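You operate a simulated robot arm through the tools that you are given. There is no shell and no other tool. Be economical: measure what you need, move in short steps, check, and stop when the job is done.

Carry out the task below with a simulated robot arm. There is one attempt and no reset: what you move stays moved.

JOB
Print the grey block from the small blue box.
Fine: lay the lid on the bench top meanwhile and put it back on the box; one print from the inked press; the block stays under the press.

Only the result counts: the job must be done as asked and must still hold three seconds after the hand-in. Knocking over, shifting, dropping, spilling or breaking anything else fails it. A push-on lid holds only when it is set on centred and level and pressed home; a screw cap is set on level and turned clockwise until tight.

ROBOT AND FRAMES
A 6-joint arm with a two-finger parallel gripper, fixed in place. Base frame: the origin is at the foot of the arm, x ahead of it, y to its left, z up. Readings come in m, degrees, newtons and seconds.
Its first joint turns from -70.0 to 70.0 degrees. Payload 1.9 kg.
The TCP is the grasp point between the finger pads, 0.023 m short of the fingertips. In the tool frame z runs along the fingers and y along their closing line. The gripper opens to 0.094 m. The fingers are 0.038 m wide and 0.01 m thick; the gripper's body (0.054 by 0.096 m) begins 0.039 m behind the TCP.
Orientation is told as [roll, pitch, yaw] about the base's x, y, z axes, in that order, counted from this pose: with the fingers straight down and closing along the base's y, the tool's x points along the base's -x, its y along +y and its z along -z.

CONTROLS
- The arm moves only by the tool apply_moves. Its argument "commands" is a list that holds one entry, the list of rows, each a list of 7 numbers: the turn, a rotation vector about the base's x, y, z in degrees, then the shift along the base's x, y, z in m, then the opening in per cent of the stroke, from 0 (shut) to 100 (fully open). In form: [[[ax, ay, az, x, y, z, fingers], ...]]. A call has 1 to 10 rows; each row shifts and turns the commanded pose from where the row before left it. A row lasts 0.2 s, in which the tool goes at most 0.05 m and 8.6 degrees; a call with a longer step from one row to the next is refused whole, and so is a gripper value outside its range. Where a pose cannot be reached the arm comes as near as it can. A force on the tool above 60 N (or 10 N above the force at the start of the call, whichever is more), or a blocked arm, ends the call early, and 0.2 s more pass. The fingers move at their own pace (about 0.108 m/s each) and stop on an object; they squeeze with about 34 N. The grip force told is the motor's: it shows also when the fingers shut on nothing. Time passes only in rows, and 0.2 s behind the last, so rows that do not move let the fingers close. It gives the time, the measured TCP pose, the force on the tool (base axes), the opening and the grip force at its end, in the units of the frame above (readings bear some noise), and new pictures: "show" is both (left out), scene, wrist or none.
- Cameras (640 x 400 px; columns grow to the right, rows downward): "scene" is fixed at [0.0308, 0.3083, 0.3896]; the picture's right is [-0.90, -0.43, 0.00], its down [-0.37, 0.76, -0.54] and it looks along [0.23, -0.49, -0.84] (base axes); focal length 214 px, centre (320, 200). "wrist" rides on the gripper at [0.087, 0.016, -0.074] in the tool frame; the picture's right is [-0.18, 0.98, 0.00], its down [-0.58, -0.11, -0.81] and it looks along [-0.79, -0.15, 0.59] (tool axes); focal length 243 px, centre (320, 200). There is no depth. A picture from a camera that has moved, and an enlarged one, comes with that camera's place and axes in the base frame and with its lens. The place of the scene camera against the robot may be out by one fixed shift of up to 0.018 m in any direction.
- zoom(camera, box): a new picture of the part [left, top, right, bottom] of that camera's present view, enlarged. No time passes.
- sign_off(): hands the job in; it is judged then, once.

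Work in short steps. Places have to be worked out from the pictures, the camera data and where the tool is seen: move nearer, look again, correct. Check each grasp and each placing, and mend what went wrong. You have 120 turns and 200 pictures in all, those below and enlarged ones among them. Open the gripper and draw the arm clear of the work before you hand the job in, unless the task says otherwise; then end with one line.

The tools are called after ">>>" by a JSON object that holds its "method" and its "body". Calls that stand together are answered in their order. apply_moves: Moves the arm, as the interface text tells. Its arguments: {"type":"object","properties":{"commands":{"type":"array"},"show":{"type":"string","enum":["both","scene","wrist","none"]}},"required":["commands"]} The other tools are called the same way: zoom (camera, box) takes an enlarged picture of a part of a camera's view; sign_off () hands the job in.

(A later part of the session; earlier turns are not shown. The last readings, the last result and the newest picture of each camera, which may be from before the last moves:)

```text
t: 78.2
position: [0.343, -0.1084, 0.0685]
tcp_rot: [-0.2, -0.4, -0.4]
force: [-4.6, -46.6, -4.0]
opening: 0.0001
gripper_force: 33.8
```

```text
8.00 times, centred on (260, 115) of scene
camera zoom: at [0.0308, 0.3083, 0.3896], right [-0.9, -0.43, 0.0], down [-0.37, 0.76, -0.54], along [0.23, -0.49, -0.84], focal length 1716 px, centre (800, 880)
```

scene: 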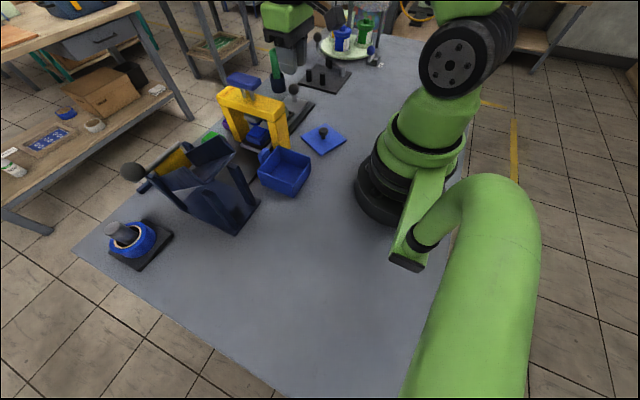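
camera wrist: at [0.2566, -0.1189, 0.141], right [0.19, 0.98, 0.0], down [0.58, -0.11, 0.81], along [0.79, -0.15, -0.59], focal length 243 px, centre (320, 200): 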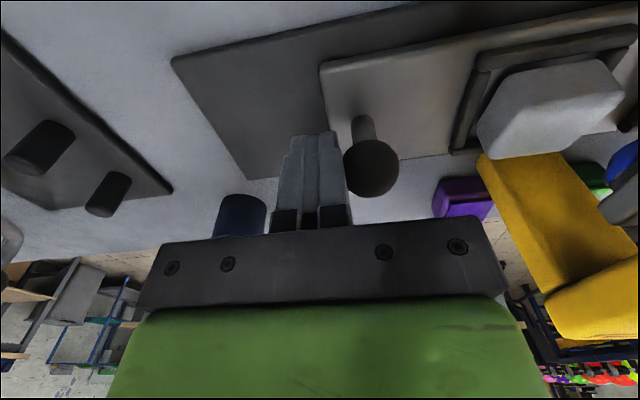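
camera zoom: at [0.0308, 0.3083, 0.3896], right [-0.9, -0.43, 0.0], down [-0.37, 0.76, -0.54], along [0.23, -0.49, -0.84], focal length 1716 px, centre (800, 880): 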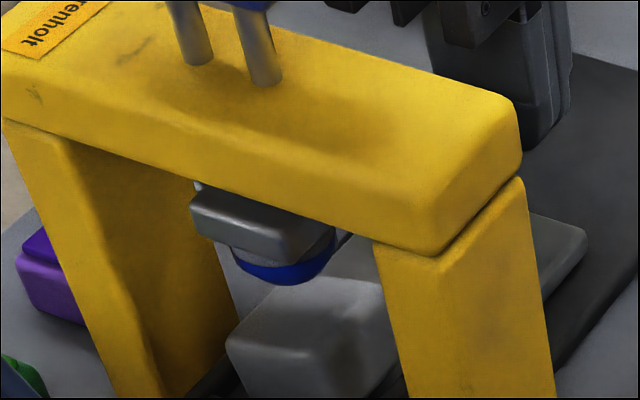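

That is a firm stop at 46 N, slightly further than before. I back off, rise, and return over the handle.

>>> {"method": "apply_moves", "body": {"commands": [[[0, 0, 0, 0, -0.012, 0, 0], [0, 0, 0, 0, 0, 0.048, 0], [0, 0, 0, 0, 0, 0.048, 0], [0, 0, 0, 0, 0, 0.048, 0], [0, 0, 0, 0, 0.04, 0.01, 0], [0, 0, 0, 0, 0.04, 0, 0], [0, 0, 0, -0.001, 0.04, 0, 0], [0, 0, 0, 0, 0, -0.03, 0], [0, 0, 0, 0, 0, 0, 0]]], "show": "none"}}

>>> {"method": "apply_moves", "body": {"commands": [[[0, 0, 0, 0, 0, -0.007, 0], [0, 0, 0, 0, 0, -0.005, 0], [0, 0, 0, 0, 0, 0, 0]]], "show": "none"}}

```text
t: 80.2
position: [0.342, 0.0032, 0.1918]
tcp_rot: [0.1, -0.3, -0.4]
force: [-0.2, 1.6, 2.0]
opening: 0.0
gripper_force: 33.9
```

```text
t: 81.0
position: [0.3415, 0.0027, 0.1804]
tcp_rot: [0.1, -0.3, -0.4]
force: [0.8, -2.0, 2.8]
opening: 0.0
gripper_force: 33.7
```

The die is just above the block. I press in fine steps up to about 45 N and hold.

>>> {"method": "apply_moves", "body": {"commands": [[[0, 0, 0, 0, 0, -0.0015, 0], [0, 0, 0, 0, 0, 0, 0], [0, 0, 0, 0, 0, -0.001, 0], [0, 0, 0, 0, 0, 0, 0], [0, 0, 0, 0, 0, -0.0007, 0], [0, 0, 0, 0, 0, 0, 0]]], "show": "none"}}

```text
t: 82.4
position: [0.3408, 0.0025, 0.1751]
tcp_rot: [0.2, -0.3, -0.3]
force: [1.3, 0.0, 2.9]
opening: 0.0
gripper_force: 34.0
```

The block now sits lower than before (no contact yet at 0.175), so it had not been fully seated earlier. I continue pressing.

>>> {"method": "apply_moves", "body": {"commands": [[[0, 0, 0, 0, 0, -0.001, 0], [0, 0, 0, 0, 0, 0, 0], [0, 0, 0, 0, 0, -0.001, 0], [0, 0, 0, 0, 0, 0, 0], [0, 0, 0, 0, 0, -0.0007, 0], [0, 0, 0, 0, 0, 0, 0]]], "show": "none"}}

>>> {"method": "zoom", "body": {"camera": "scene", "box": [220, 90, 300, 140]}}

```text
t: 83.8
position: [0.3416, 0.0028, 0.1739]
tcp_rot: [0.1, -0.2, -0.3]
force: [1.6, 1.0, 2.9]
opening: 0.0
gripper_force: 34.1
```

```text
8.00 times, centred on (260, 115) of scene
camera zoom: at [0.0308, 0.3083, 0.3896], right [-0.9, -0.44, 0.0], down [-0.37, 0.76, -0.54], along [0.23, -0.49, -0.84], focal length 1716 px, centre (800, 880)
```

zoom: 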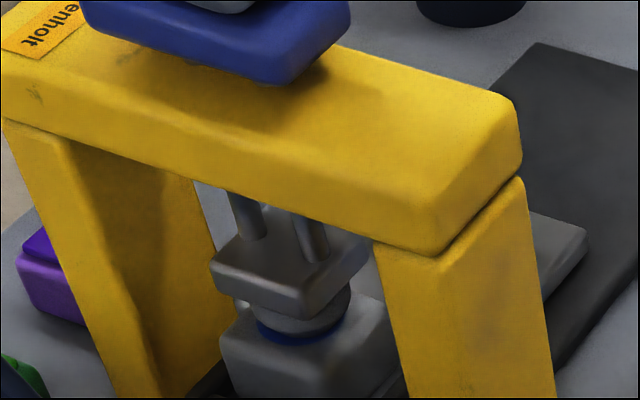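

>>> {"method": "apply_moves", "body": {"commands": [[[0, 0, 0, 0, 0, -0.001, 0], [0, 0, 0, 0, 0, 0, 0], [0, 0, 0, 0, 0, -0.0007, 0], [0, 0, 0, 0, 0, 0, 0], [0, 0, 0, 0, 0, -0.0007, 0], [0, 0, 0, 0, 0, 0, 0]]], "show": "none"}}

```text
t: 85.2
position: [0.3413, 0.0028, 0.1724]
tcp_rot: [0.1, -0.3, -0.4]
force: [-11.5, 0.1, 48.1]
opening: 0.0
gripper_force: 33.9
```

48 N at 0.1724, the same depth as on the pad. I hold, then lift and look.

>>> {"method": "apply_moves", "body": {"commands": [[[0, 0, 0, 0, 0, 0, 0], [0, 0, 0, 0, 0, 0, 0], [0, 0, 0, 0, 0, 0.01, 0], [0, 0, 0, 0, 0, 0.03, 0], [0, 0, 0, 0, 0, 0.04, 0], [0, 0, 0, 0, 0, 0, 0]]], "show": "none"}}

>>> {"method": "zoom", "body": {"camera": "scene", "box": [236, 110, 284, 140]}}

```text
t: 86.6
position: [0.3411, 0.0019, 0.2516]
tcp_rot: [0.1, -0.4, -0.4]
force: [-0.2, -0.7, 0.8]
opening: 0.0
gripper_force: 33.7
```

```text
13.33 times, centred on (260, 125) of scene
camera zoom: at [0.0308, 0.3083, 0.3896], right [-0.9, -0.44, 0.0], down [-0.37, 0.76, -0.54], along [0.23, -0.49, -0.84], focal length 2860 px, centre (1120, 1200)
```

zoom: 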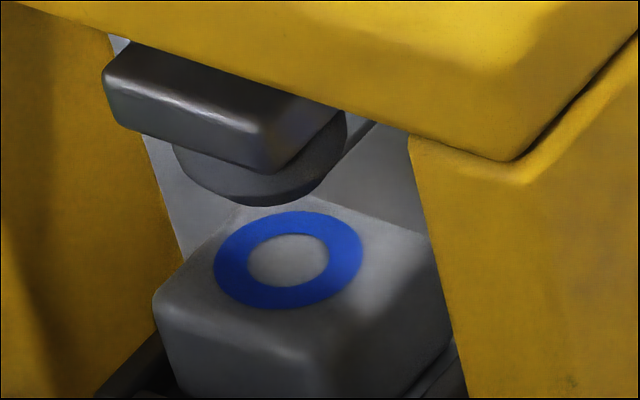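

A blue ring is printed on the block and the die has given up its ink. Now the lid: I move above its knob at about (0.2107, -0.079).

>>> {"method": "apply_moves", "body": {"commands": [[[0, 0, 0, -0.04, -0.02, 0, 20], [0, 0, 0, -0.04, -0.02, 0, 40], [0, 0, 0, -0.04, -0.02, 0, 50], [0, 0, 0, -0.0105, -0.0205, -0.03, 50], [0, 0, 0, 0, 0, -0.045, 50], [0, 0, 0, 0, 0, -0.045, 50], [0, 0, 0, 0, 0, -0.03, 50], [0, 0, 0, 0, 0, 0, 50]]]}}

>>> {"method": "zoom", "body": {"camera": "wrist", "box": [200, 20, 440, 170]}}

```text
t: 88.4
position: [0.2118, -0.0782, 0.1025]
tcp_rot: [0.1, -0.3, -0.4]
force: [0.6, -0.2, -0.1]
opening: 0.0466
gripper_force: 0.1
camera wrist: at [0.1255, -0.0612, 0.1755], right [0.19, 0.98, 0.0], down [0.58, -0.11, 0.81], along [0.79, -0.15, -0.59], focal length 243 px, centre (320, 200)
```

scene: 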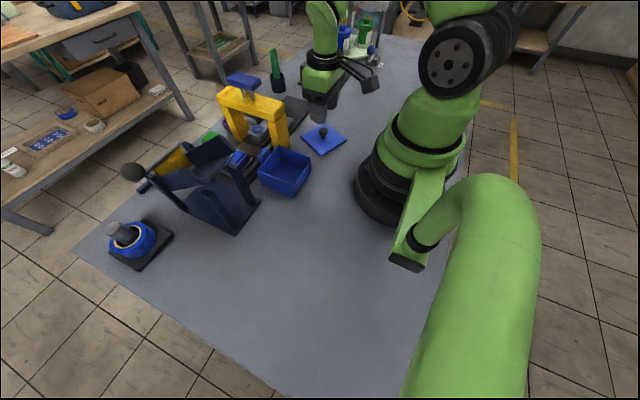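
wrist: 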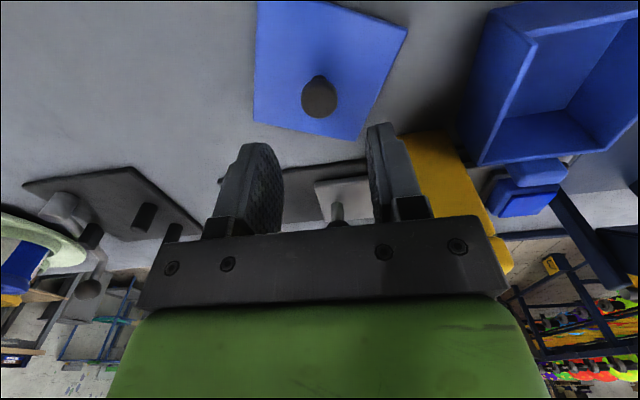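

```text
2.67 times, centred on (320, 95) of wrist
camera zoom: at [0.1255, -0.0612, 0.1755], right [0.19, 0.98, 0.0], down [0.58, -0.11, 0.81], along [0.79, -0.15, -0.59], focal length 647 px, centre (320, 480)
```

zoom: 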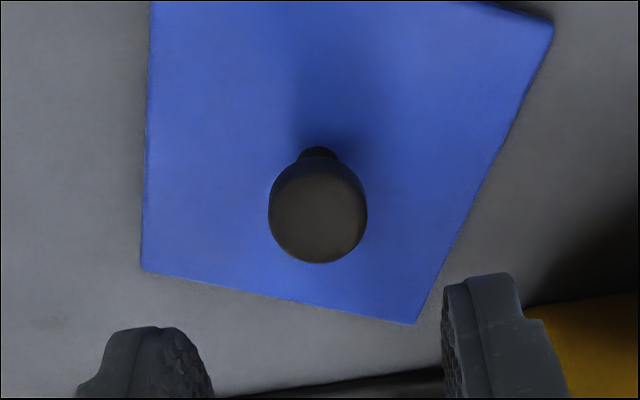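

The lid's yaw measures -24.4°. I turn the tool -24.4° to match, lower to z≈0.046 and grip the knob.

>>> {"method": "apply_moves", "body": {"commands": [[[0, 0, -8.1, 0, 0, 0, 50], [0, 0, -8.1, 0, 0, 0, 50], [0, 0, -8.1, 0, 0, 0, 50], [0, 0, 0, -0.001, 0, -0.03, 50], [0, 0, 0, 0, 0, -0.026, 50], [0, 0, 0, 0, 0, 0, 50], [0, 0, 0, 0, 0, 0, 10], [0, 0, 0, 0, 0, 0, 10], [0, 0, 0, 0, 0, 0, 10]]], "show": "wrist"}}

```text
t: 90.4
position: [0.2109, -0.0788, 0.0464]
tcp_rot: [0.2, -0.2, -24.7]
force: [-0.9, -0.4, 0.0]
opening: 0.0224
gripper_force: 33.8
camera wrist: at [0.1392, -0.027, 0.1191], right [0.58, 0.82, 0.0], down [0.48, -0.34, 0.81], along [0.66, -0.47, -0.59], focal length 243 px, centre (320, 200)
```

wrist: 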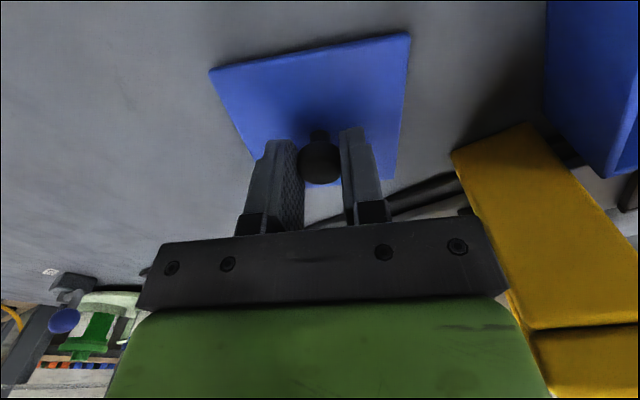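

Gripped at 0.0224, and the lid now lies square to the tool as at first. I lift gently and turn the tool back at height.

>>> {"method": "apply_moves", "body": {"commands": [[[0, 0, 0, 0, 0, 0.01, 10], [0, 0, 0, 0, 0, 0.02, 10], [0, 0, 0, 0, 0, 0.03, 10], [0, 0, 0, 0, 0, 0.03, 10], [0, 0, 0, 0, 0, 0.02, 10], [0, 0, 0, 0, 0, 0, 10]]], "show": "wrist"}}

>>> {"method": "apply_moves", "body": {"commands": [[[0, 0, 5, 0.0, 0, 0, 10], [0, 0, 5, 0, 0, 0, 10], [0, 0, 5, 0, 0, 0, 10], [0, 0, 5, 0, 0, 0, 10], [0, 0, 4.4, 0, 0, 0, 10], [0, 0, 0, 0, 0, 0, 10]]], "show": "wrist"}}

```text
t: 91.8
position: [0.2102, -0.0789, 0.1559]
tcp_rot: [0.0, -0.4, -24.5]
force: [0.6, 1.1, -0.6]
opening: 0.0221
gripper_force: 34.3
camera wrist: at [0.1382, -0.0277, 0.2291], right [0.58, 0.82, 0.0], down [0.48, -0.34, 0.81], along [0.66, -0.47, -0.59], focal length 243 px, centre (320, 200)
```

wrist: 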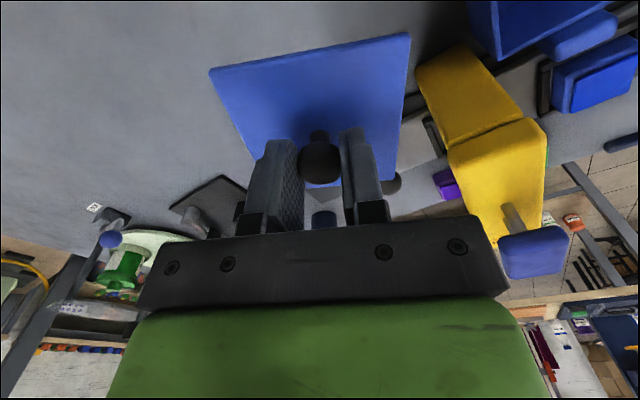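

```text
t: 93.2
position: [0.2094, -0.0788, 0.1558]
tcp_rot: [0.1, -0.4, -0.2]
force: [0.6, 1.1, 0.4]
opening: 0.0223
gripper_force: 34.1
camera wrist: at [0.1238, -0.062, 0.2284], right [0.19, 0.98, 0.0], down [0.58, -0.11, 0.81], along [0.8, -0.15, -0.59], focal length 243 px, centre (320, 200)
```

wrist: 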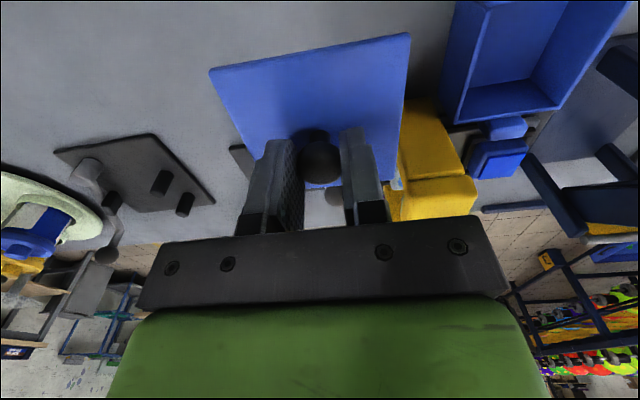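

The lid is steady and square, but the knob sits about 8 mm nearer the base in the grip than at first. So my TCP target over the box is about (0.2345, 0.0706). I carry it over slowly.

>>> {"method": "apply_moves", "body": {"commands": [[[0, 0, 0, 0.002, 0.01, 0, 10], [0, 0, 0, 0.003, 0.02, 0, 10], [0, 0, 0, 0.004, 0.02, 0, 10], [0, 0, 0, 0.004, 0.02, 0, 10], [0, 0, 0, 0.004, 0.02, 0, 10], [0, 0, 0, 0.003, 0.02, 0, 10], [0, 0, 0, 0.003, 0.02, 0, 10], [0, 0, 0, 0.002, 0.0195, 0, 10], [0, 0, 0, 0, 0, 0, 10]]], "show": "none"}}

>>> {"method": "apply_moves", "body": {"commands": [[[0, 0, 0, 0, 0, -0.015, 10], [0, 0, 0, 0, 0, -0.015, 10], [0, 0, 0, 0, 0, -0.01, 10], [0, 0, 0, 0, 0, 0, 10]]]}}

>>> {"method": "zoom", "body": {"camera": "scene", "box": [220, 110, 348, 190]}}

```text
t: 95.2
position: [0.2359, 0.0735, 0.1536]
tcp_rot: [0.1, -0.2, -0.2]
force: [0.8, 0.2, -0.3]
opening: 0.0222
gripper_force: 34.1
```

```text
t: 96.2
position: [0.2345, 0.0718, 0.1149]
tcp_rot: [0.1, -0.2, -0.3]
force: [0.3, -0.9, 0.1]
opening: 0.0225
gripper_force: 33.6
camera wrist: at [0.1489, 0.0878, 0.1885], right [0.19, 0.98, 0.0], down [0.58, -0.11, 0.81], along [0.79, -0.15, -0.59], focal length 243 px, centre (320, 200)
```

scene: 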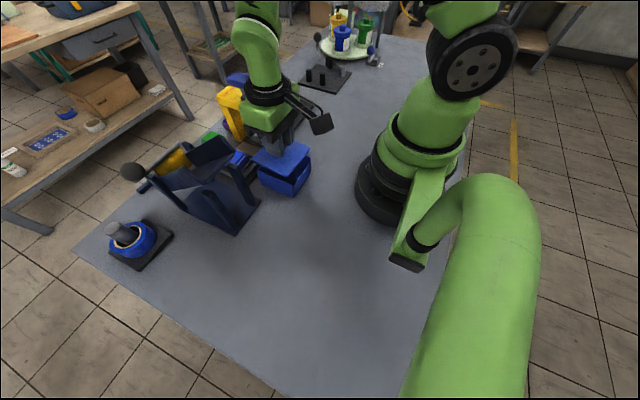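
wrist: 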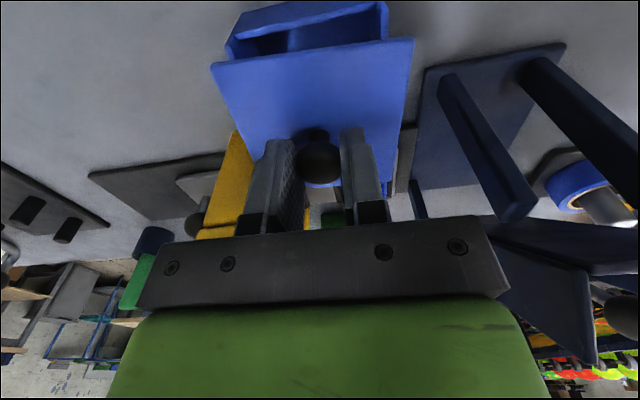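

```text
5.00 times, centred on (284, 150) of scene
camera zoom: at [0.0308, 0.3083, 0.3896], right [-0.9, -0.44, 0.0], down [-0.37, 0.76, -0.54], along [0.23, -0.49, -0.84], focal length 1072 px, centre (500, 450)
```

zoom: 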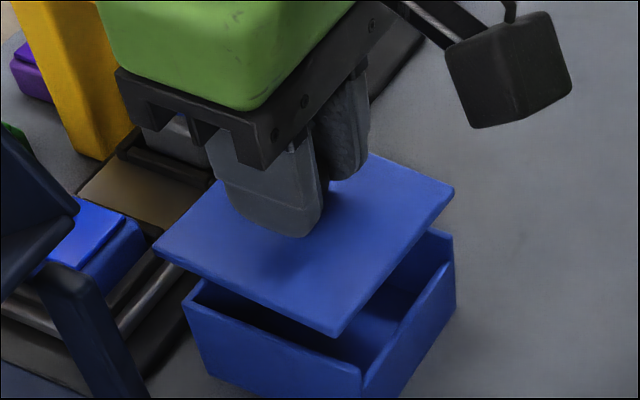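

The lid has turned about -4° in the grip during the carry, comparing edge slopes with the first lift. I rotate +4° and lower 6 mm to compare at the same height.

>>> {"method": "apply_moves", "body": {"commands": [[[0, 0, 2, 0, 0, 0, 10], [0, 0, 2, 0, -0.001, 0, 10], [0, 0, 0, 0, 0, -0.006, 10], [0, 0, 0, 0, 0, 0, 10]]], "show": "wrist"}}

>>> {"method": "zoom", "body": {"camera": "scene", "box": [220, 110, 348, 190]}}

>>> {"method": "zoom", "body": {"camera": "wrist", "box": [200, 0, 440, 150]}}

```text
t: 97.2
position: [0.2343, 0.0707, 0.1094]
tcp_rot: [0.0, -0.3, 3.8]
force: [0.7, -1.0, -0.4]
opening: 0.0223
gripper_force: 34.4
camera wrist: at [0.1479, 0.0809, 0.1826], right [0.12, 0.99, 0.0], down [0.58, -0.07, 0.81], along [0.8, -0.1, -0.59], focal length 243 px, centre (320, 200)
```

wrist: 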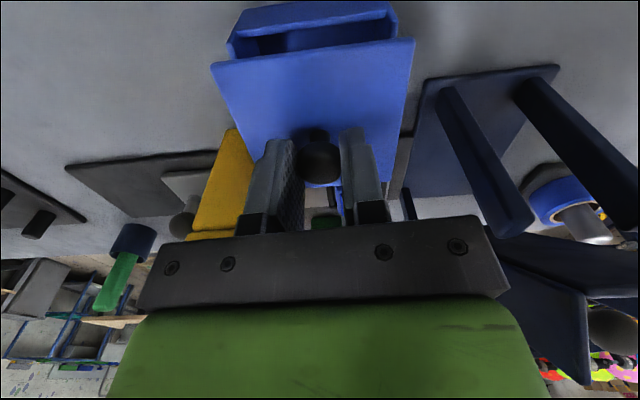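

```text
5.00 times, centred on (284, 150) of scene
camera zoom: at [0.0308, 0.3083, 0.3896], right [-0.9, -0.44, 0.0], down [-0.37, 0.76, -0.54], along [0.23, -0.49, -0.84], focal length 1072 px, centre (500, 450)
```

zoom: 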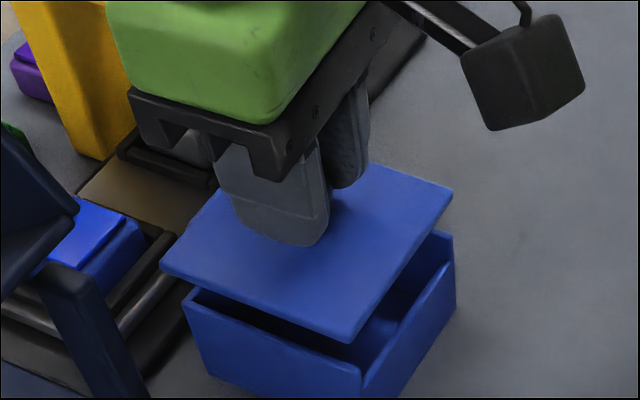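

```text
2.67 times, centred on (320, 75) of wrist
camera zoom: at [0.1479, 0.0809, 0.1826], right [0.12, 0.99, 0.0], down [0.58, -0.07, 0.81], along [0.8, -0.1, -0.59], focal length 647 px, centre (320, 533)
```

zoom: 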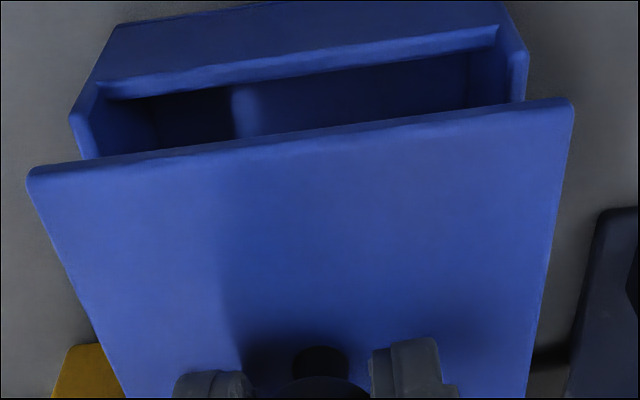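

The lid's near edge is now parallel to the box within 1° and centred in y (0.0712 against 0.0711). It is about 1 mm too far in x, so I shift -1 mm and lower slowly.

>>> {"method": "apply_moves", "body": {"commands": [[[0, 0, 0, -0.001, 0, -0.004, 10], [0, 0, 0, 0, 0, -0.004, 10], [0, 0, 0, 0, 0, -0.004, 10], [0, 0, 0, 0, 0, -0.003, 10], [0, 0, 0, 0, 0, 0, 10]]], "show": "wrist"}}

>>> {"method": "zoom", "body": {"camera": "scene", "box": [236, 130, 332, 190]}}

```text
t: 98.4
position: [0.2341, 0.0722, 0.0932]
tcp_rot: [0.0, -0.2, 3.8]
force: [-9.4, 3.1, 26.3]
opening: 0.0226
gripper_force: 34.2
camera wrist: at [0.1464, 0.0809, 0.1676], right [0.12, 0.99, 0.0], down [0.58, -0.07, 0.81], along [0.8, -0.1, -0.59], focal length 243 px, centre (320, 200)
```

wrist: 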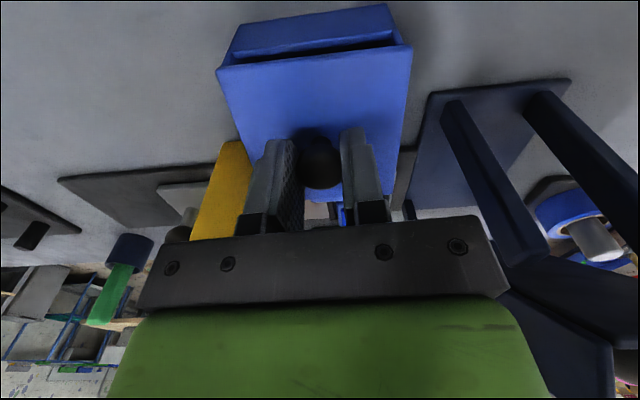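

```text
6.67 times, centred on (284, 160) of scene
camera zoom: at [0.0307, 0.3083, 0.3896], right [-0.9, -0.44, 0.0], down [-0.37, 0.76, -0.54], along [0.23, -0.49, -0.84], focal length 1430 px, centre (560, 467)
```

zoom: 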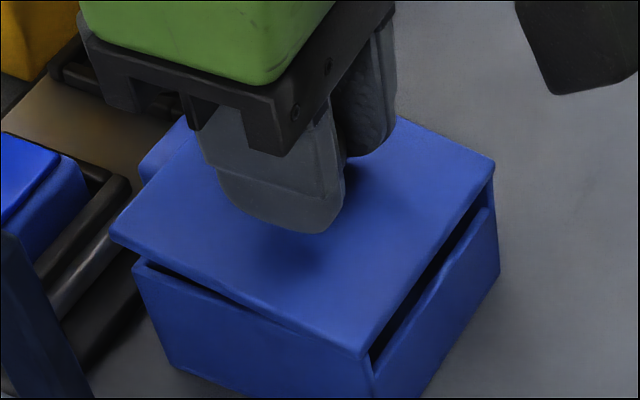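

Contact came early (26 N at 0.093), so the lid plug is resting on the rim. The knob has slid deeper between the fingers and lies about 4 mm too far in x. I lift 5 mm, shift -3.5 mm in x, turn +1° and lower again.

>>> {"method": "apply_moves", "body": {"commands": [[[0, 0, 0, 0, 0, 0.006, 10], [0, 0, 1, -0.0035, -0.0005, 0, 10], [0, 0, 0, 0, 0, -0.004, 10], [0, 0, 0, 0, 0, -0.002, 10], [0, 0, 0, 0, 0, 0, 10]]], "show": "none"}}

>>> {"method": "apply_moves", "body": {"commands": [[[0, 0, 0, 0, 0, -0.002, 10], [0, 0, 0, 0, 0, -0.002, 10], [0, 0, 0, 0, 0, 0, 10]]], "show": "wrist"}}

>>> {"method": "zoom", "body": {"camera": "scene", "box": [236, 130, 332, 190]}}

```text
t: 99.6
position: [0.2304, 0.0694, 0.0952]
tcp_rot: [0.1, -0.3, 4.9]
force: [-1.0, 0.6, 3.4]
opening: 0.0227
gripper_force: 34.0
```

```text
t: 100.4
position: [0.2307, 0.0697, 0.0905]
tcp_rot: [0.1, -0.2, 4.8]
force: [-3.4, 1.4, 32.5]
opening: 0.0226
gripper_force: 33.9
camera wrist: at [0.1434, 0.0789, 0.1639], right [0.1, 0.99, 0.0], down [0.58, -0.06, 0.81], along [0.81, -0.08, -0.59], focal length 243 px, centre (320, 200)
```

wrist: 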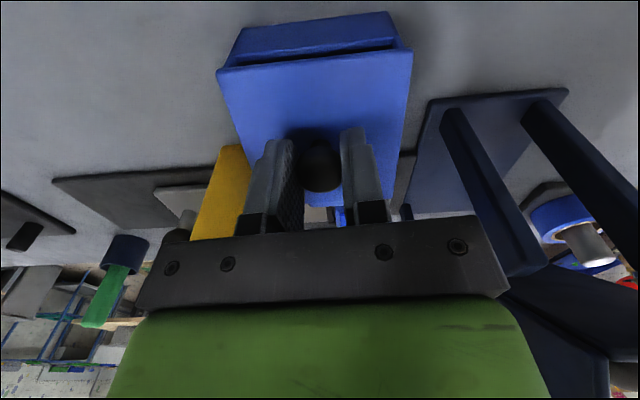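

```text
6.67 times, centred on (284, 160) of scene
camera zoom: at [0.0307, 0.3083, 0.3896], right [-0.9, -0.44, 0.0], down [-0.37, 0.76, -0.54], along [0.23, -0.49, -0.84], focal length 1430 px, centre (560, 467)
```

zoom: 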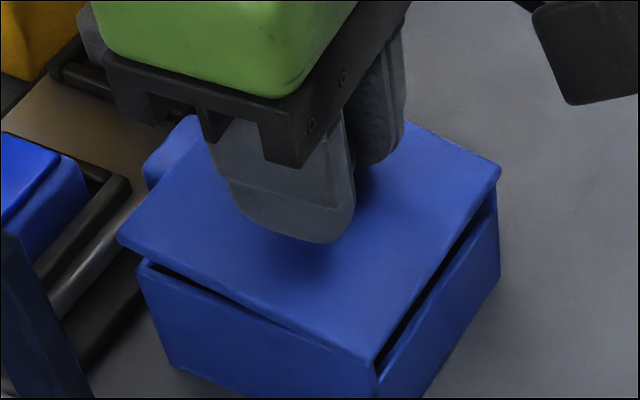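

The far (+x) side is still raised with more overhang there, so it needs about 2.5 mm more in -x. I lift, shift and lower again.

>>> {"method": "apply_moves", "body": {"commands": [[[0, 0, 0, 0, 0, 0.006, 10], [0, 0, 0, -0.0025, 0.0005, 0, 10], [0, 0, 0, 0, 0, -0.004, 10], [0, 0, 0, 0, 0, -0.003, 10], [0, 0, 0, 0, 0, -0.002, 10], [0, 0, 0, 0, 0, 0, 10]]], "show": "wrist"}}

>>> {"method": "zoom", "body": {"camera": "scene", "box": [236, 130, 332, 190]}}

```text
t: 101.8
position: [0.2279, 0.0709, 0.0869]
tcp_rot: [0.0, -0.3, 4.8]
force: [0.5, -1.3, 20.9]
opening: 0.0225
gripper_force: 34.9
camera wrist: at [0.1407, 0.0795, 0.1608], right [0.1, 0.99, 0.0], down [0.58, -0.06, 0.81], along [0.81, -0.08, -0.59], focal length 243 px, centre (320, 200)
```

wrist: 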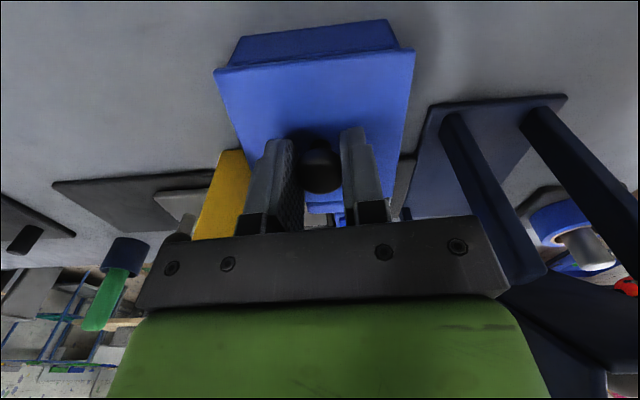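

```text
6.67 times, centred on (284, 160) of scene
camera zoom: at [0.0307, 0.3083, 0.3896], right [-0.9, -0.44, 0.0], down [-0.37, 0.76, -0.54], along [0.23, -0.49, -0.84], focal length 1430 px, centre (560, 467)
```

zoom: 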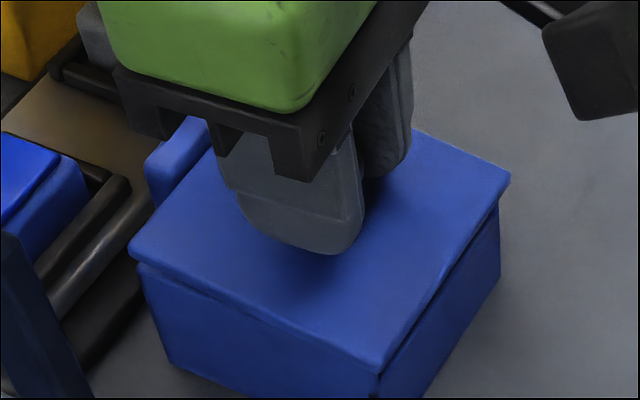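

The lid has dropped and looks nearly flush. I press down further to drive it home.

>>> {"method": "apply_moves", "body": {"commands": [[[0, 0, 0, 0, 0, -0.001, 10], [0, 0, 0, 0, 0, -0.001, 10], [0, 0, 0, 0, 0, 0, 10]]], "show": "none"}}

>>> {"method": "zoom", "body": {"camera": "scene", "box": [236, 130, 332, 190]}}

>>> {"method": "zoom", "body": {"camera": "wrist", "box": [200, 0, 440, 150]}}

```text
t: 102.6
position: [0.2278, 0.0713, 0.0854]
tcp_rot: [0.1, -0.3, 4.7]
force: [0.3, -0.4, 18.4]
opening: 0.0223
gripper_force: 34.1
```

```text
6.67 times, centred on (284, 160) of scene
camera zoom: at [0.0307, 0.3083, 0.3896], right [-0.9, -0.44, 0.0], down [-0.37, 0.76, -0.54], along [0.23, -0.49, -0.84], focal length 1430 px, centre (560, 467)
```

zoom: 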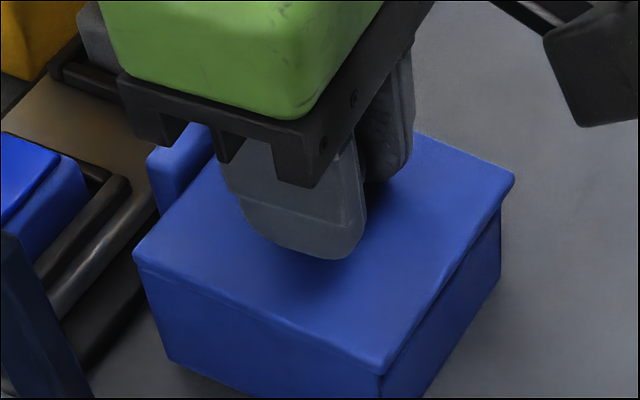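

```text
2.67 times, centred on (320, 75) of wrist
camera zoom: at [0.1405, 0.0794, 0.1587], right [0.1, 0.99, 0.0], down [0.58, -0.06, 0.81], along [0.81, -0.08, -0.59], focal length 647 px, centre (320, 533)
```

zoom: 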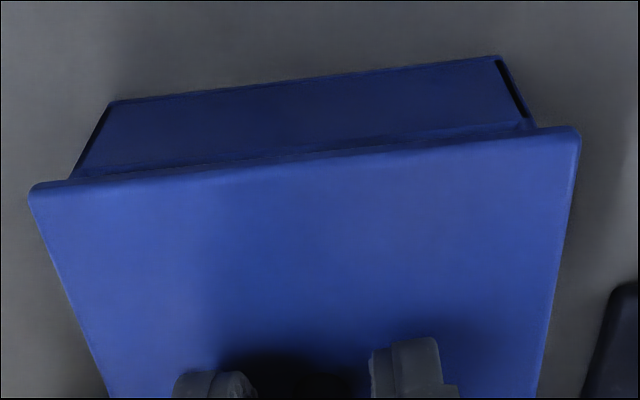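

It is sliding in with about 18–20 N. I keep pressing until firm.

>>> {"method": "apply_moves", "body": {"commands": [[[0, 0, 0, 0, 0, -0.001, 10], [0, 0, 0, 0, 0, -0.001, 10], [0, 0, 0, 0, 0, 0, 10]]], "show": "none"}}

>>> {"method": "apply_moves", "body": {"commands": [[[0, 0, 0, 0, 0, -0.001, 10], [0, 0, 0, 0, 0, 0, 10]]], "show": "none"}}

>>> {"method": "zoom", "body": {"camera": "scene", "box": [236, 130, 332, 190]}}

```text
t: 103.4
position: [0.2277, 0.0705, 0.082]
tcp_rot: [0.0, -0.3, 4.8]
force: [0.7, -0.3, 20.5]
opening: 0.0226
gripper_force: 33.8
```

```text
t: 104.0
position: [0.2277, 0.0714, 0.082]
tcp_rot: [0.2, -0.4, 4.8]
force: [3.9, -0.8, 23.8]
opening: 0.0225
gripper_force: 34.1
```

```text
6.67 times, centred on (284, 160) of scene
camera zoom: at [0.0307, 0.3083, 0.3896], right [-0.9, -0.44, 0.0], down [-0.37, 0.76, -0.54], along [0.23, -0.49, -0.84], focal length 1430 px, centre (560, 467)
```

zoom: 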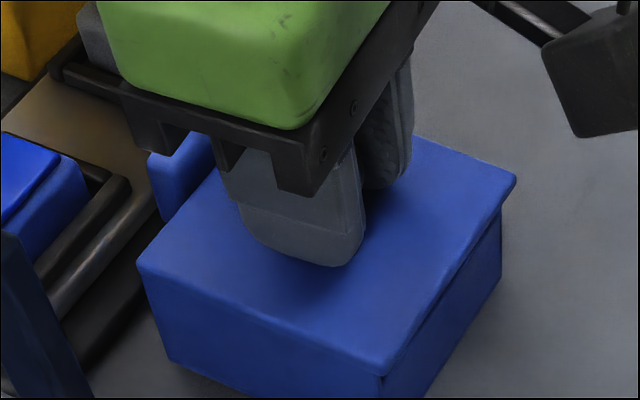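

TCP no longer sinks while the force grows. I give one more firm push to about 45 N, then release and rise to inspect.

>>> {"method": "apply_moves", "body": {"commands": [[[0, 0, 0, 0, 0, -0.0008, 10], [0, 0, 0, 0, 0, 0, 10], [0, 0, 0, 0, 0, -0.0006, 10], [0, 0, 0, 0, 0, 0, 10]]], "show": "none"}}

>>> {"method": "apply_moves", "body": {"commands": [[[0, 0, 0, 0, 0, 0.0015, 10], [0, 0, 0, 0, 0, 0, 45], [0, 0, 0, 0, 0, 0, 45], [0, 0, 0, 0, 0, 0.02, 45], [0, 0, 0, 0, 0, 0.04, 45], [0, 0, 0, -0.02, 0, 0.04, 45], [0, 0, 0, -0.03, 0, 0.03, 45], [0, 0, 0, 0, 0, 0, 45]]], "show": "wrist"}}

>>> {"method": "zoom", "body": {"camera": "scene", "box": [220, 130, 348, 210]}}

>>> {"method": "zoom", "body": {"camera": "wrist", "box": [220, 0, 420, 125]}}

```text
t: 105.0
position: [0.2286, 0.0708, 0.0804]
tcp_rot: [0.1, -0.3, 4.8]
force: [6.6, 0.6, 25.3]
opening: 0.0227
gripper_force: 34.5
```

```text
t: 106.8
position: [0.1778, 0.0705, 0.2135]
tcp_rot: [-0.1, -0.4, 4.8]
force: [1.0, 0.7, -0.5]
opening: 0.0425
gripper_force: 0.0
camera wrist: at [0.0901, 0.0795, 0.2867], right [0.1, 0.99, 0.0], down [0.58, -0.06, 0.81], along [0.8, -0.08, -0.59], focal length 243 px, centre (320, 200)
```

wrist: 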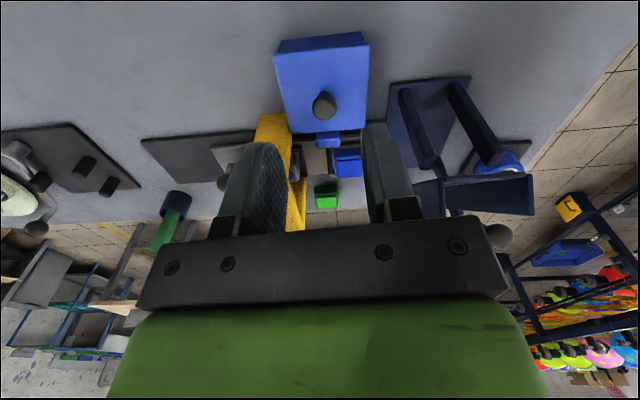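

```text
5.00 times, centred on (284, 170) of scene
camera zoom: at [0.0307, 0.3083, 0.3896], right [-0.9, -0.44, 0.0], down [-0.37, 0.76, -0.54], along [0.23, -0.49, -0.84], focal length 1072 px, centre (500, 350)
```

zoom: 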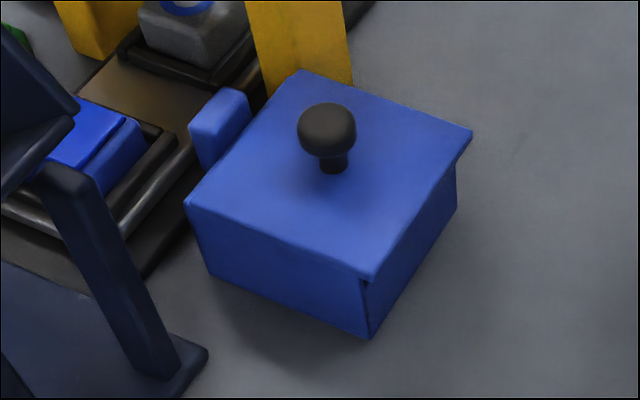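

```text
3.20 times, centred on (320, 62) of wrist
camera zoom: at [0.0901, 0.0795, 0.2867], right [0.1, 0.99, 0.0], down [0.58, -0.06, 0.81], along [0.8, -0.08, -0.59], focal length 776 px, centre (320, 640)
```

zoom: 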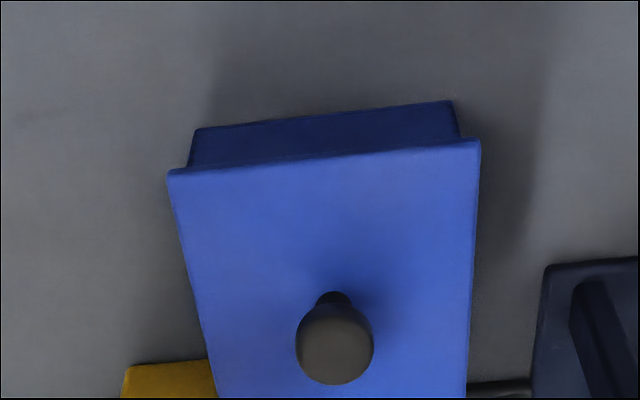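

After release, the lid is level and at its old height, but about 5 mm too far towards -x, so it is not centred. I will re-grip it and shift it +5 mm. First I line up over the knob with yaw 0.

>>> {"method": "apply_moves", "body": {"commands": [[[0, 0, -4.9, 0.02, 0, -0.03, 50], [0, 0, 0, 0.0236, 0.0003, -0.035, 50], [0, 0, 0, 0, 0, -0.03, 50], [0, 0, 0, 0, 0, -0.01, 50], [0, 0, 0, 0, 0, 0, 50]]], "show": "wrist"}}

>>> {"method": "zoom", "body": {"camera": "wrist", "box": [220, 40, 420, 185]}}

```text
t: 108.0
position: [0.2221, 0.0707, 0.1068]
tcp_rot: [0.1, -0.3, -0.3]
force: [0.1, -0.2, 0.4]
opening: 0.0471
gripper_force: 0.1
camera wrist: at [0.1356, 0.0868, 0.1805], right [0.19, 0.98, 0.0], down [0.58, -0.11, 0.81], along [0.8, -0.15, -0.59], focal length 243 px, centre (320, 200)
```

wrist: 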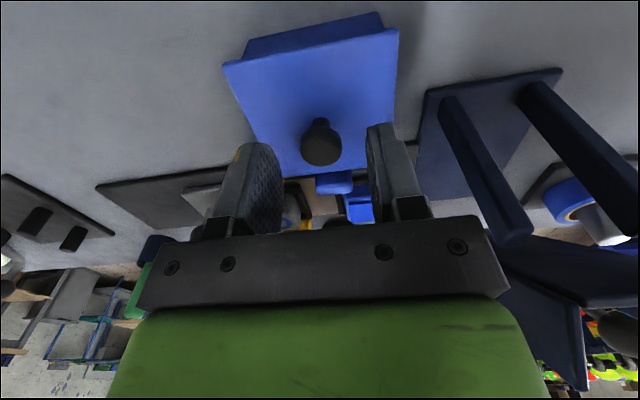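

```text
2.76 times, centred on (320, 112) of wrist
camera zoom: at [0.1356, 0.0868, 0.1805], right [0.19, 0.98, 0.0], down [0.58, -0.11, 0.81], along [0.8, -0.15, -0.59], focal length 669 px, centre (320, 441)
```

zoom: 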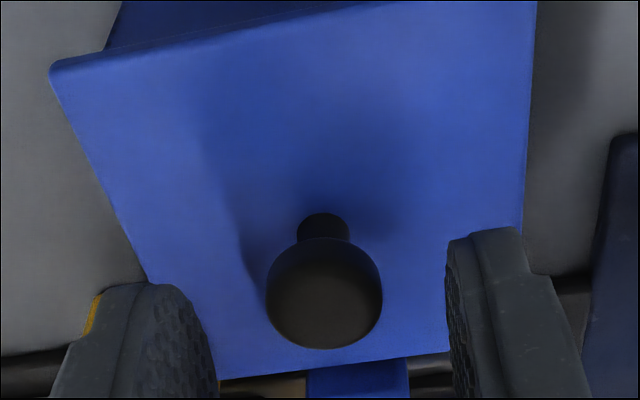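

Against the picture from the first grasp, the lid is about 6–7 mm nearer the base than when first seated. I lower with x -2 mm so the grip matches the first one, and compare before closing.

>>> {"method": "apply_moves", "body": {"commands": [[[0, 0, 0, -0.002, 0, -0.01, 50], [0, 0, 0, 0, 0, -0.0085, 50], [0, 0, 0, 0, 0, 0, 50]]], "show": "wrist"}}

```text
t: 108.8
position: [0.2196, 0.07, 0.0907]
tcp_rot: [0.1, -0.3, -0.2]
force: [-0.2, -0.7, -0.6]
opening: 0.0469
gripper_force: 0.1
camera wrist: at [0.1335, 0.0872, 0.1625], right [0.19, 0.98, 0.0], down [0.58, -0.11, 0.81], along [0.8, -0.15, -0.59], focal length 243 px, centre (320, 200)
```

wrist: 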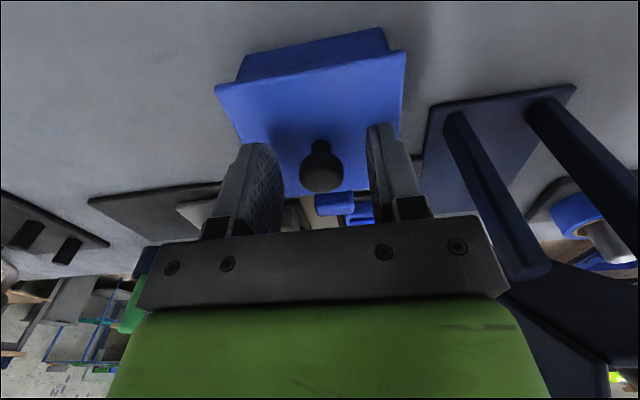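

The view now matches the first grasp picture within 3 px, with the camera 5.7 mm nearer in x. So the lid needs exactly +5.7 mm. I grip, lift gently 20 mm and shift.

>>> {"method": "apply_moves", "body": {"commands": [[[0, 0, 0, 0, 0, 0, 10], [0, 0, 0, 0, 0, 0, 10], [0, 0, 0, 0, 0, 0, 10], [0, 0, 0, 0, 0, 0.004, 10], [0, 0, 0, 0, 0, 0.004, 10], [0, 0, 0, 0, 0, 0.006, 10], [0, 0, 0, 0, 0, 0.006, 10], [0, 0, 0, 0.003, 0.0005, 0, 10], [0, 0, 0, 0.0027, 0.0005, 0, 10], [0, 0, 0, 0, 0, 0, 10]]], "show": "wrist"}}

>>> {"method": "zoom", "body": {"camera": "scene", "box": [220, 110, 348, 190]}}

```text
t: 111.0
position: [0.225, 0.0711, 0.1085]
tcp_rot: [0.1, -0.3, -0.1]
force: [-0.1, -0.4, -0.4]
opening: 0.0223
gripper_force: 34.2
camera wrist: at [0.1391, 0.0879, 0.1822], right [0.19, 0.98, 0.0], down [0.58, -0.11, 0.81], along [0.8, -0.15, -0.59], focal length 243 px, centre (320, 200)
```

wrist: 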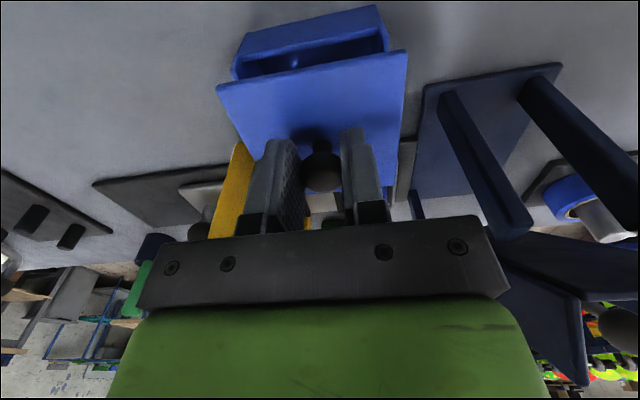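

```text
5.00 times, centred on (284, 150) of scene
camera zoom: at [0.0308, 0.3083, 0.3896], right [-0.9, -0.44, 0.0], down [-0.37, 0.76, -0.54], along [0.23, -0.49, -0.84], focal length 1072 px, centre (500, 450)
```

zoom: 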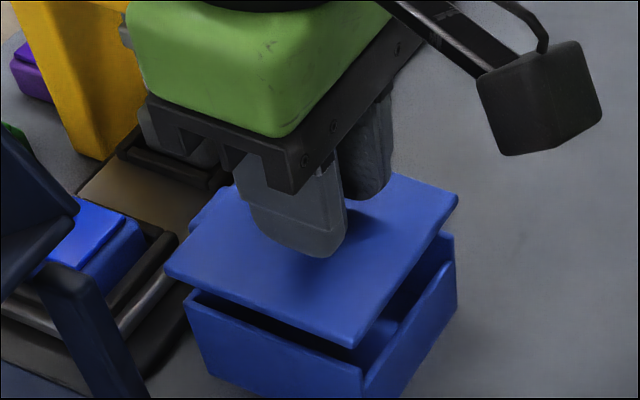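

This matches the first-lift pictures almost exactly. I lower straight down in small steps.

>>> {"method": "apply_moves", "body": {"commands": [[[0, 0, 0, 0.0005, 0, -0.005, 10], [0, 0, 0, 0, 0, -0.005, 10], [0, 0, 0, 0, 0, -0.003, 10], [0, 0, 0, 0, 0, -0.002, 10], [0, 0, 0, 0, 0, 0, 10]]], "show": "none"}}

>>> {"method": "apply_moves", "body": {"commands": [[[0, 0, 0, 0, 0, -0.002, 10], [0, 0, 0, 0, 0, -0.002, 10], [0, 0, 0, 0, 0, 0, 10]]], "show": "none"}}

>>> {"method": "zoom", "body": {"camera": "scene", "box": [220, 120, 348, 200]}}

```text
t: 112.2
position: [0.2243, 0.0706, 0.0936]
tcp_rot: [0.2, -0.2, -0.2]
force: [-0.5, -1.6, 10.7]
opening: 0.0223
gripper_force: 33.9
```

```text
t: 113.0
position: [0.2254, 0.0713, 0.0899]
tcp_rot: [0.1, -0.5, -0.1]
force: [0.4, -8.2, 31.4]
opening: 0.0223
gripper_force: 34.2
```

```text
5.00 times, centred on (284, 160) of scene
camera zoom: at [0.0307, 0.3083, 0.3896], right [-0.9, -0.44, 0.0], down [-0.37, 0.76, -0.54], along [0.23, -0.49, -0.84], focal length 1072 px, centre (500, 400)
```

zoom: 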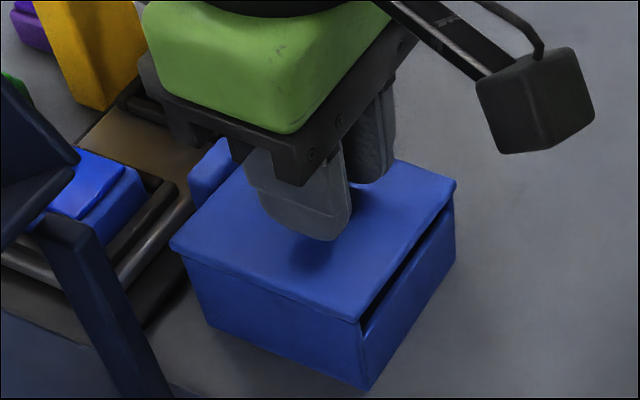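

Nearly as originally seated, with 31 N at 0.0899. I press further home.

>>> {"method": "apply_moves", "body": {"commands": [[[0, 0, 0, 0, 0, -0.001, 10], [0, 0, 0, 0, 0, -0.0007, 10], [0, 0, 0, 0, 0, 0, 10]]], "show": "none"}}

>>> {"method": "apply_moves", "body": {"commands": [[[0, 0, 0, 0, 0, -0.001, 10], [0, 0, 0, 0, 0, 0, 10]]], "show": "wrist"}}

>>> {"method": "zoom", "body": {"camera": "scene", "box": [220, 130, 348, 210]}}

```text
t: 113.6
position: [0.2261, 0.0714, 0.0888]
tcp_rot: [0.0, -0.3, -0.1]
force: [-4.8, -3.0, 23.9]
opening: 0.0225
gripper_force: 34.0
stopped in row 2: the force on the tool passed its limit (the readings are from after the stop); the commanded pose is now the measured one
```

```text
t: 114.1
position: [0.226, 0.0717, 0.0887]
tcp_rot: [0.1, -0.5, -0.3]
force: [-5.5, -2.2, 23.5]
opening: 0.0221
gripper_force: 33.8
stopped in row 2: the force on the tool passed its limit (the readings are from after the stop); the commanded pose is now the measured one
camera wrist: at [0.14, 0.0881, 0.1623], right [0.19, 0.98, 0.0], down [0.57, -0.11, 0.81], along [0.8, -0.15, -0.59], focal length 243 px, centre (320, 200)
```

wrist: 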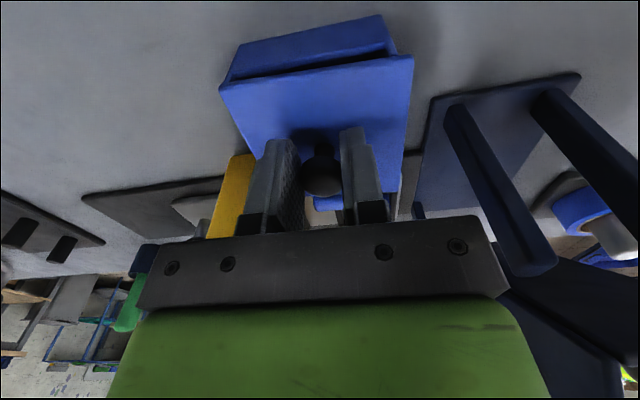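

```text
5.00 times, centred on (284, 170) of scene
camera zoom: at [0.0307, 0.3083, 0.3896], right [-0.9, -0.44, 0.0], down [-0.37, 0.76, -0.54], along [0.23, -0.49, -0.84], focal length 1072 px, centre (500, 350)
```

zoom: 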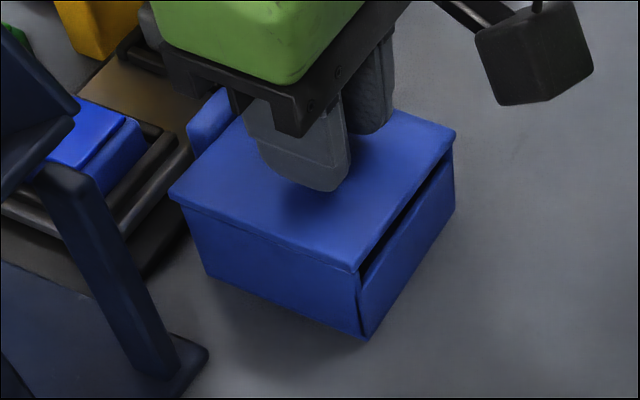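

Over 60 N, with the lid slightly turned (about -1.5°) and ~1.5 mm too far in +x against the original picture. I relieve it by 3 mm, correct, and press again.

>>> {"method": "apply_moves", "body": {"commands": [[[0, 0, 0, 0, 0, 0.003, 10], [0, 0, 1.5, -0.0015, -0.0005, 0, 10], [0, 0, 0, 0, 0, -0.001, 10], [0, 0, 0, 0, 0, -0.001, 10], [0, 0, 0, 0, 0, -0.001, 10], [0, 0, 0, 0, 0, 0, 10]]], "show": "wrist"}}

>>> {"method": "zoom", "body": {"camera": "scene", "box": [220, 130, 348, 210]}}

```text
t: 115.5
position: [0.2241, 0.071, 0.0902]
tcp_rot: [0.1, -0.5, 1.3]
force: [-3.1, -2.7, 38.5]
opening: 0.022
gripper_force: 33.9
camera wrist: at [0.1381, 0.0853, 0.1621], right [0.16, 0.99, 0.0], down [0.58, -0.1, 0.81], along [0.8, -0.13, -0.58], focal length 243 px, centre (320, 200)
```

wrist: 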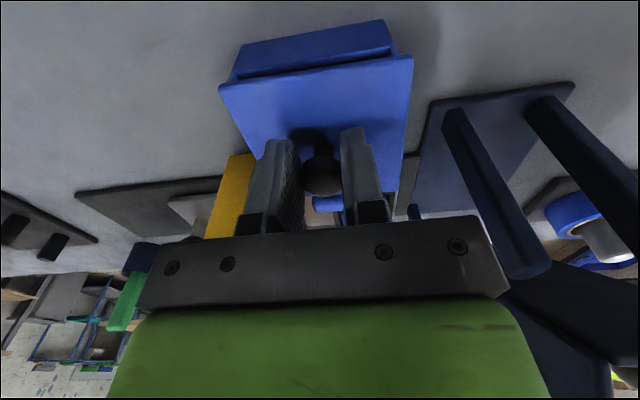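

```text
5.00 times, centred on (284, 170) of scene
camera zoom: at [0.0307, 0.3083, 0.3896], right [-0.9, -0.44, 0.0], down [-0.37, 0.76, -0.54], along [0.23, -0.49, -0.84], focal length 1072 px, centre (500, 350)
```

zoom: 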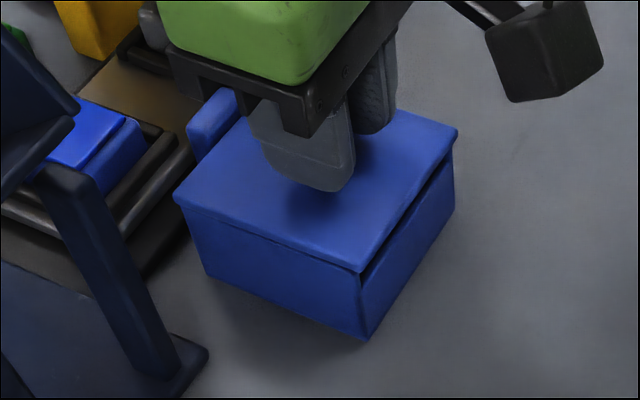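

It is jammed about 2 mm high. I release it to let it settle and look at its true pose.

>>> {"method": "apply_moves", "body": {"commands": [[[0, 0, 0, 0, 0, 0.001, 10], [0, 0, 0, 0, 0, 0, 45], [0, 0, 0, 0, 0, 0, 45], [0, 0, -1.5, 0, 0, 0.02, 45], [0, 0, 0, 0, 0, 0.04, 45], [0, 0, 0, -0.02, 0, 0.04, 45], [0, 0, 0, -0.03, 0, 0.03, 45], [0, 0, 0, 0, 0, 0, 45]]], "show": "none"}}

>>> {"method": "zoom", "body": {"camera": "scene", "box": [236, 136, 332, 196]}}

>>> {"method": "zoom", "body": {"camera": "wrist", "box": [220, 0, 420, 125]}}

```text
t: 117.3
position: [0.1737, 0.0706, 0.2206]
tcp_rot: [0.1, -0.3, -0.3]
force: [0.2, -0.7, 0.3]
opening: 0.0422
gripper_force: 0.1
```

```text
6.67 times, centred on (284, 166) of scene
camera zoom: at [0.0307, 0.3083, 0.3896], right [-0.9, -0.44, 0.0], down [-0.37, 0.76, -0.54], along [0.23, -0.49, -0.84], focal length 1430 px, centre (560, 427)
```

zoom: 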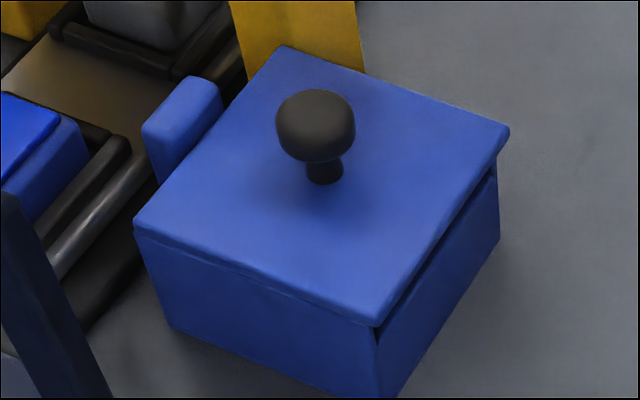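

```text
3.20 times, centred on (320, 62) of wrist
camera zoom: at [0.0878, 0.0876, 0.2933], right [0.19, 0.98, 0.0], down [0.58, -0.11, 0.81], along [0.8, -0.15, -0.59], focal length 776 px, centre (320, 640)
```

zoom: 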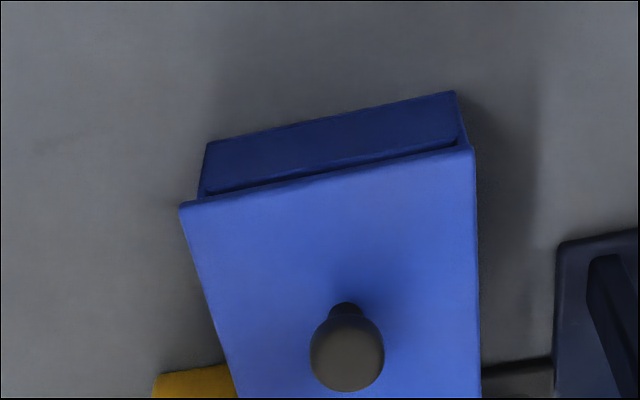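

After release the -y side is raised a few mm and the lid sits ~2 mm too far to -y. I press that side down with shut fingers beside the knob, dragging slightly in +y.

>>> {"method": "apply_moves", "body": {"commands": [[[0, 0, 0, 0.025, -0.013, -0.03, 0], [0, 0, 0, 0.027, -0.013, -0.03, 0], [0, 0, 0, 0, 0, -0.04, 0], [0, 0, 0, 0, 0, -0.02, 0], [0, 0, 0, 0, 0, 0, 0]]], "show": "wrist"}}

>>> {"method": "apply_moves", "body": {"commands": [[[0, 0, 0, 0, 0, -0.005, 0], [0, 0, 0, 0, 0, -0.003, 0], [0, 0, 0, 0, 0, -0.002, 0], [0, 0, 0, 0, 0, 0, 0]]], "show": "none"}}

```text
t: 118.5
position: [0.2276, 0.045, 0.0975]
tcp_rot: [0.1, -0.5, -0.2]
force: [-0.1, 0.9, -0.8]
opening: 0.0002
gripper_force: 33.8
camera wrist: at [0.141, 0.0618, 0.1723], right [0.19, 0.98, 0.0], down [0.57, -0.11, 0.81], along [0.8, -0.15, -0.59], focal length 243 px, centre (320, 200)
```

wrist: 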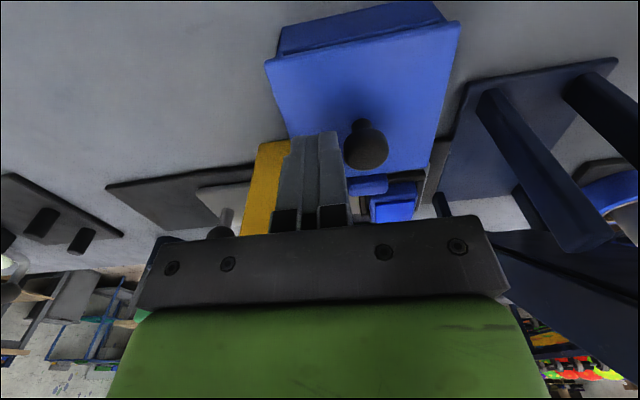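

```text
t: 119.5
position: [0.2282, 0.0451, 0.0896]
tcp_rot: [0.1, -0.5, -0.2]
force: [0.2, 0.2, -0.5]
opening: 0.0002
gripper_force: 34.3
```

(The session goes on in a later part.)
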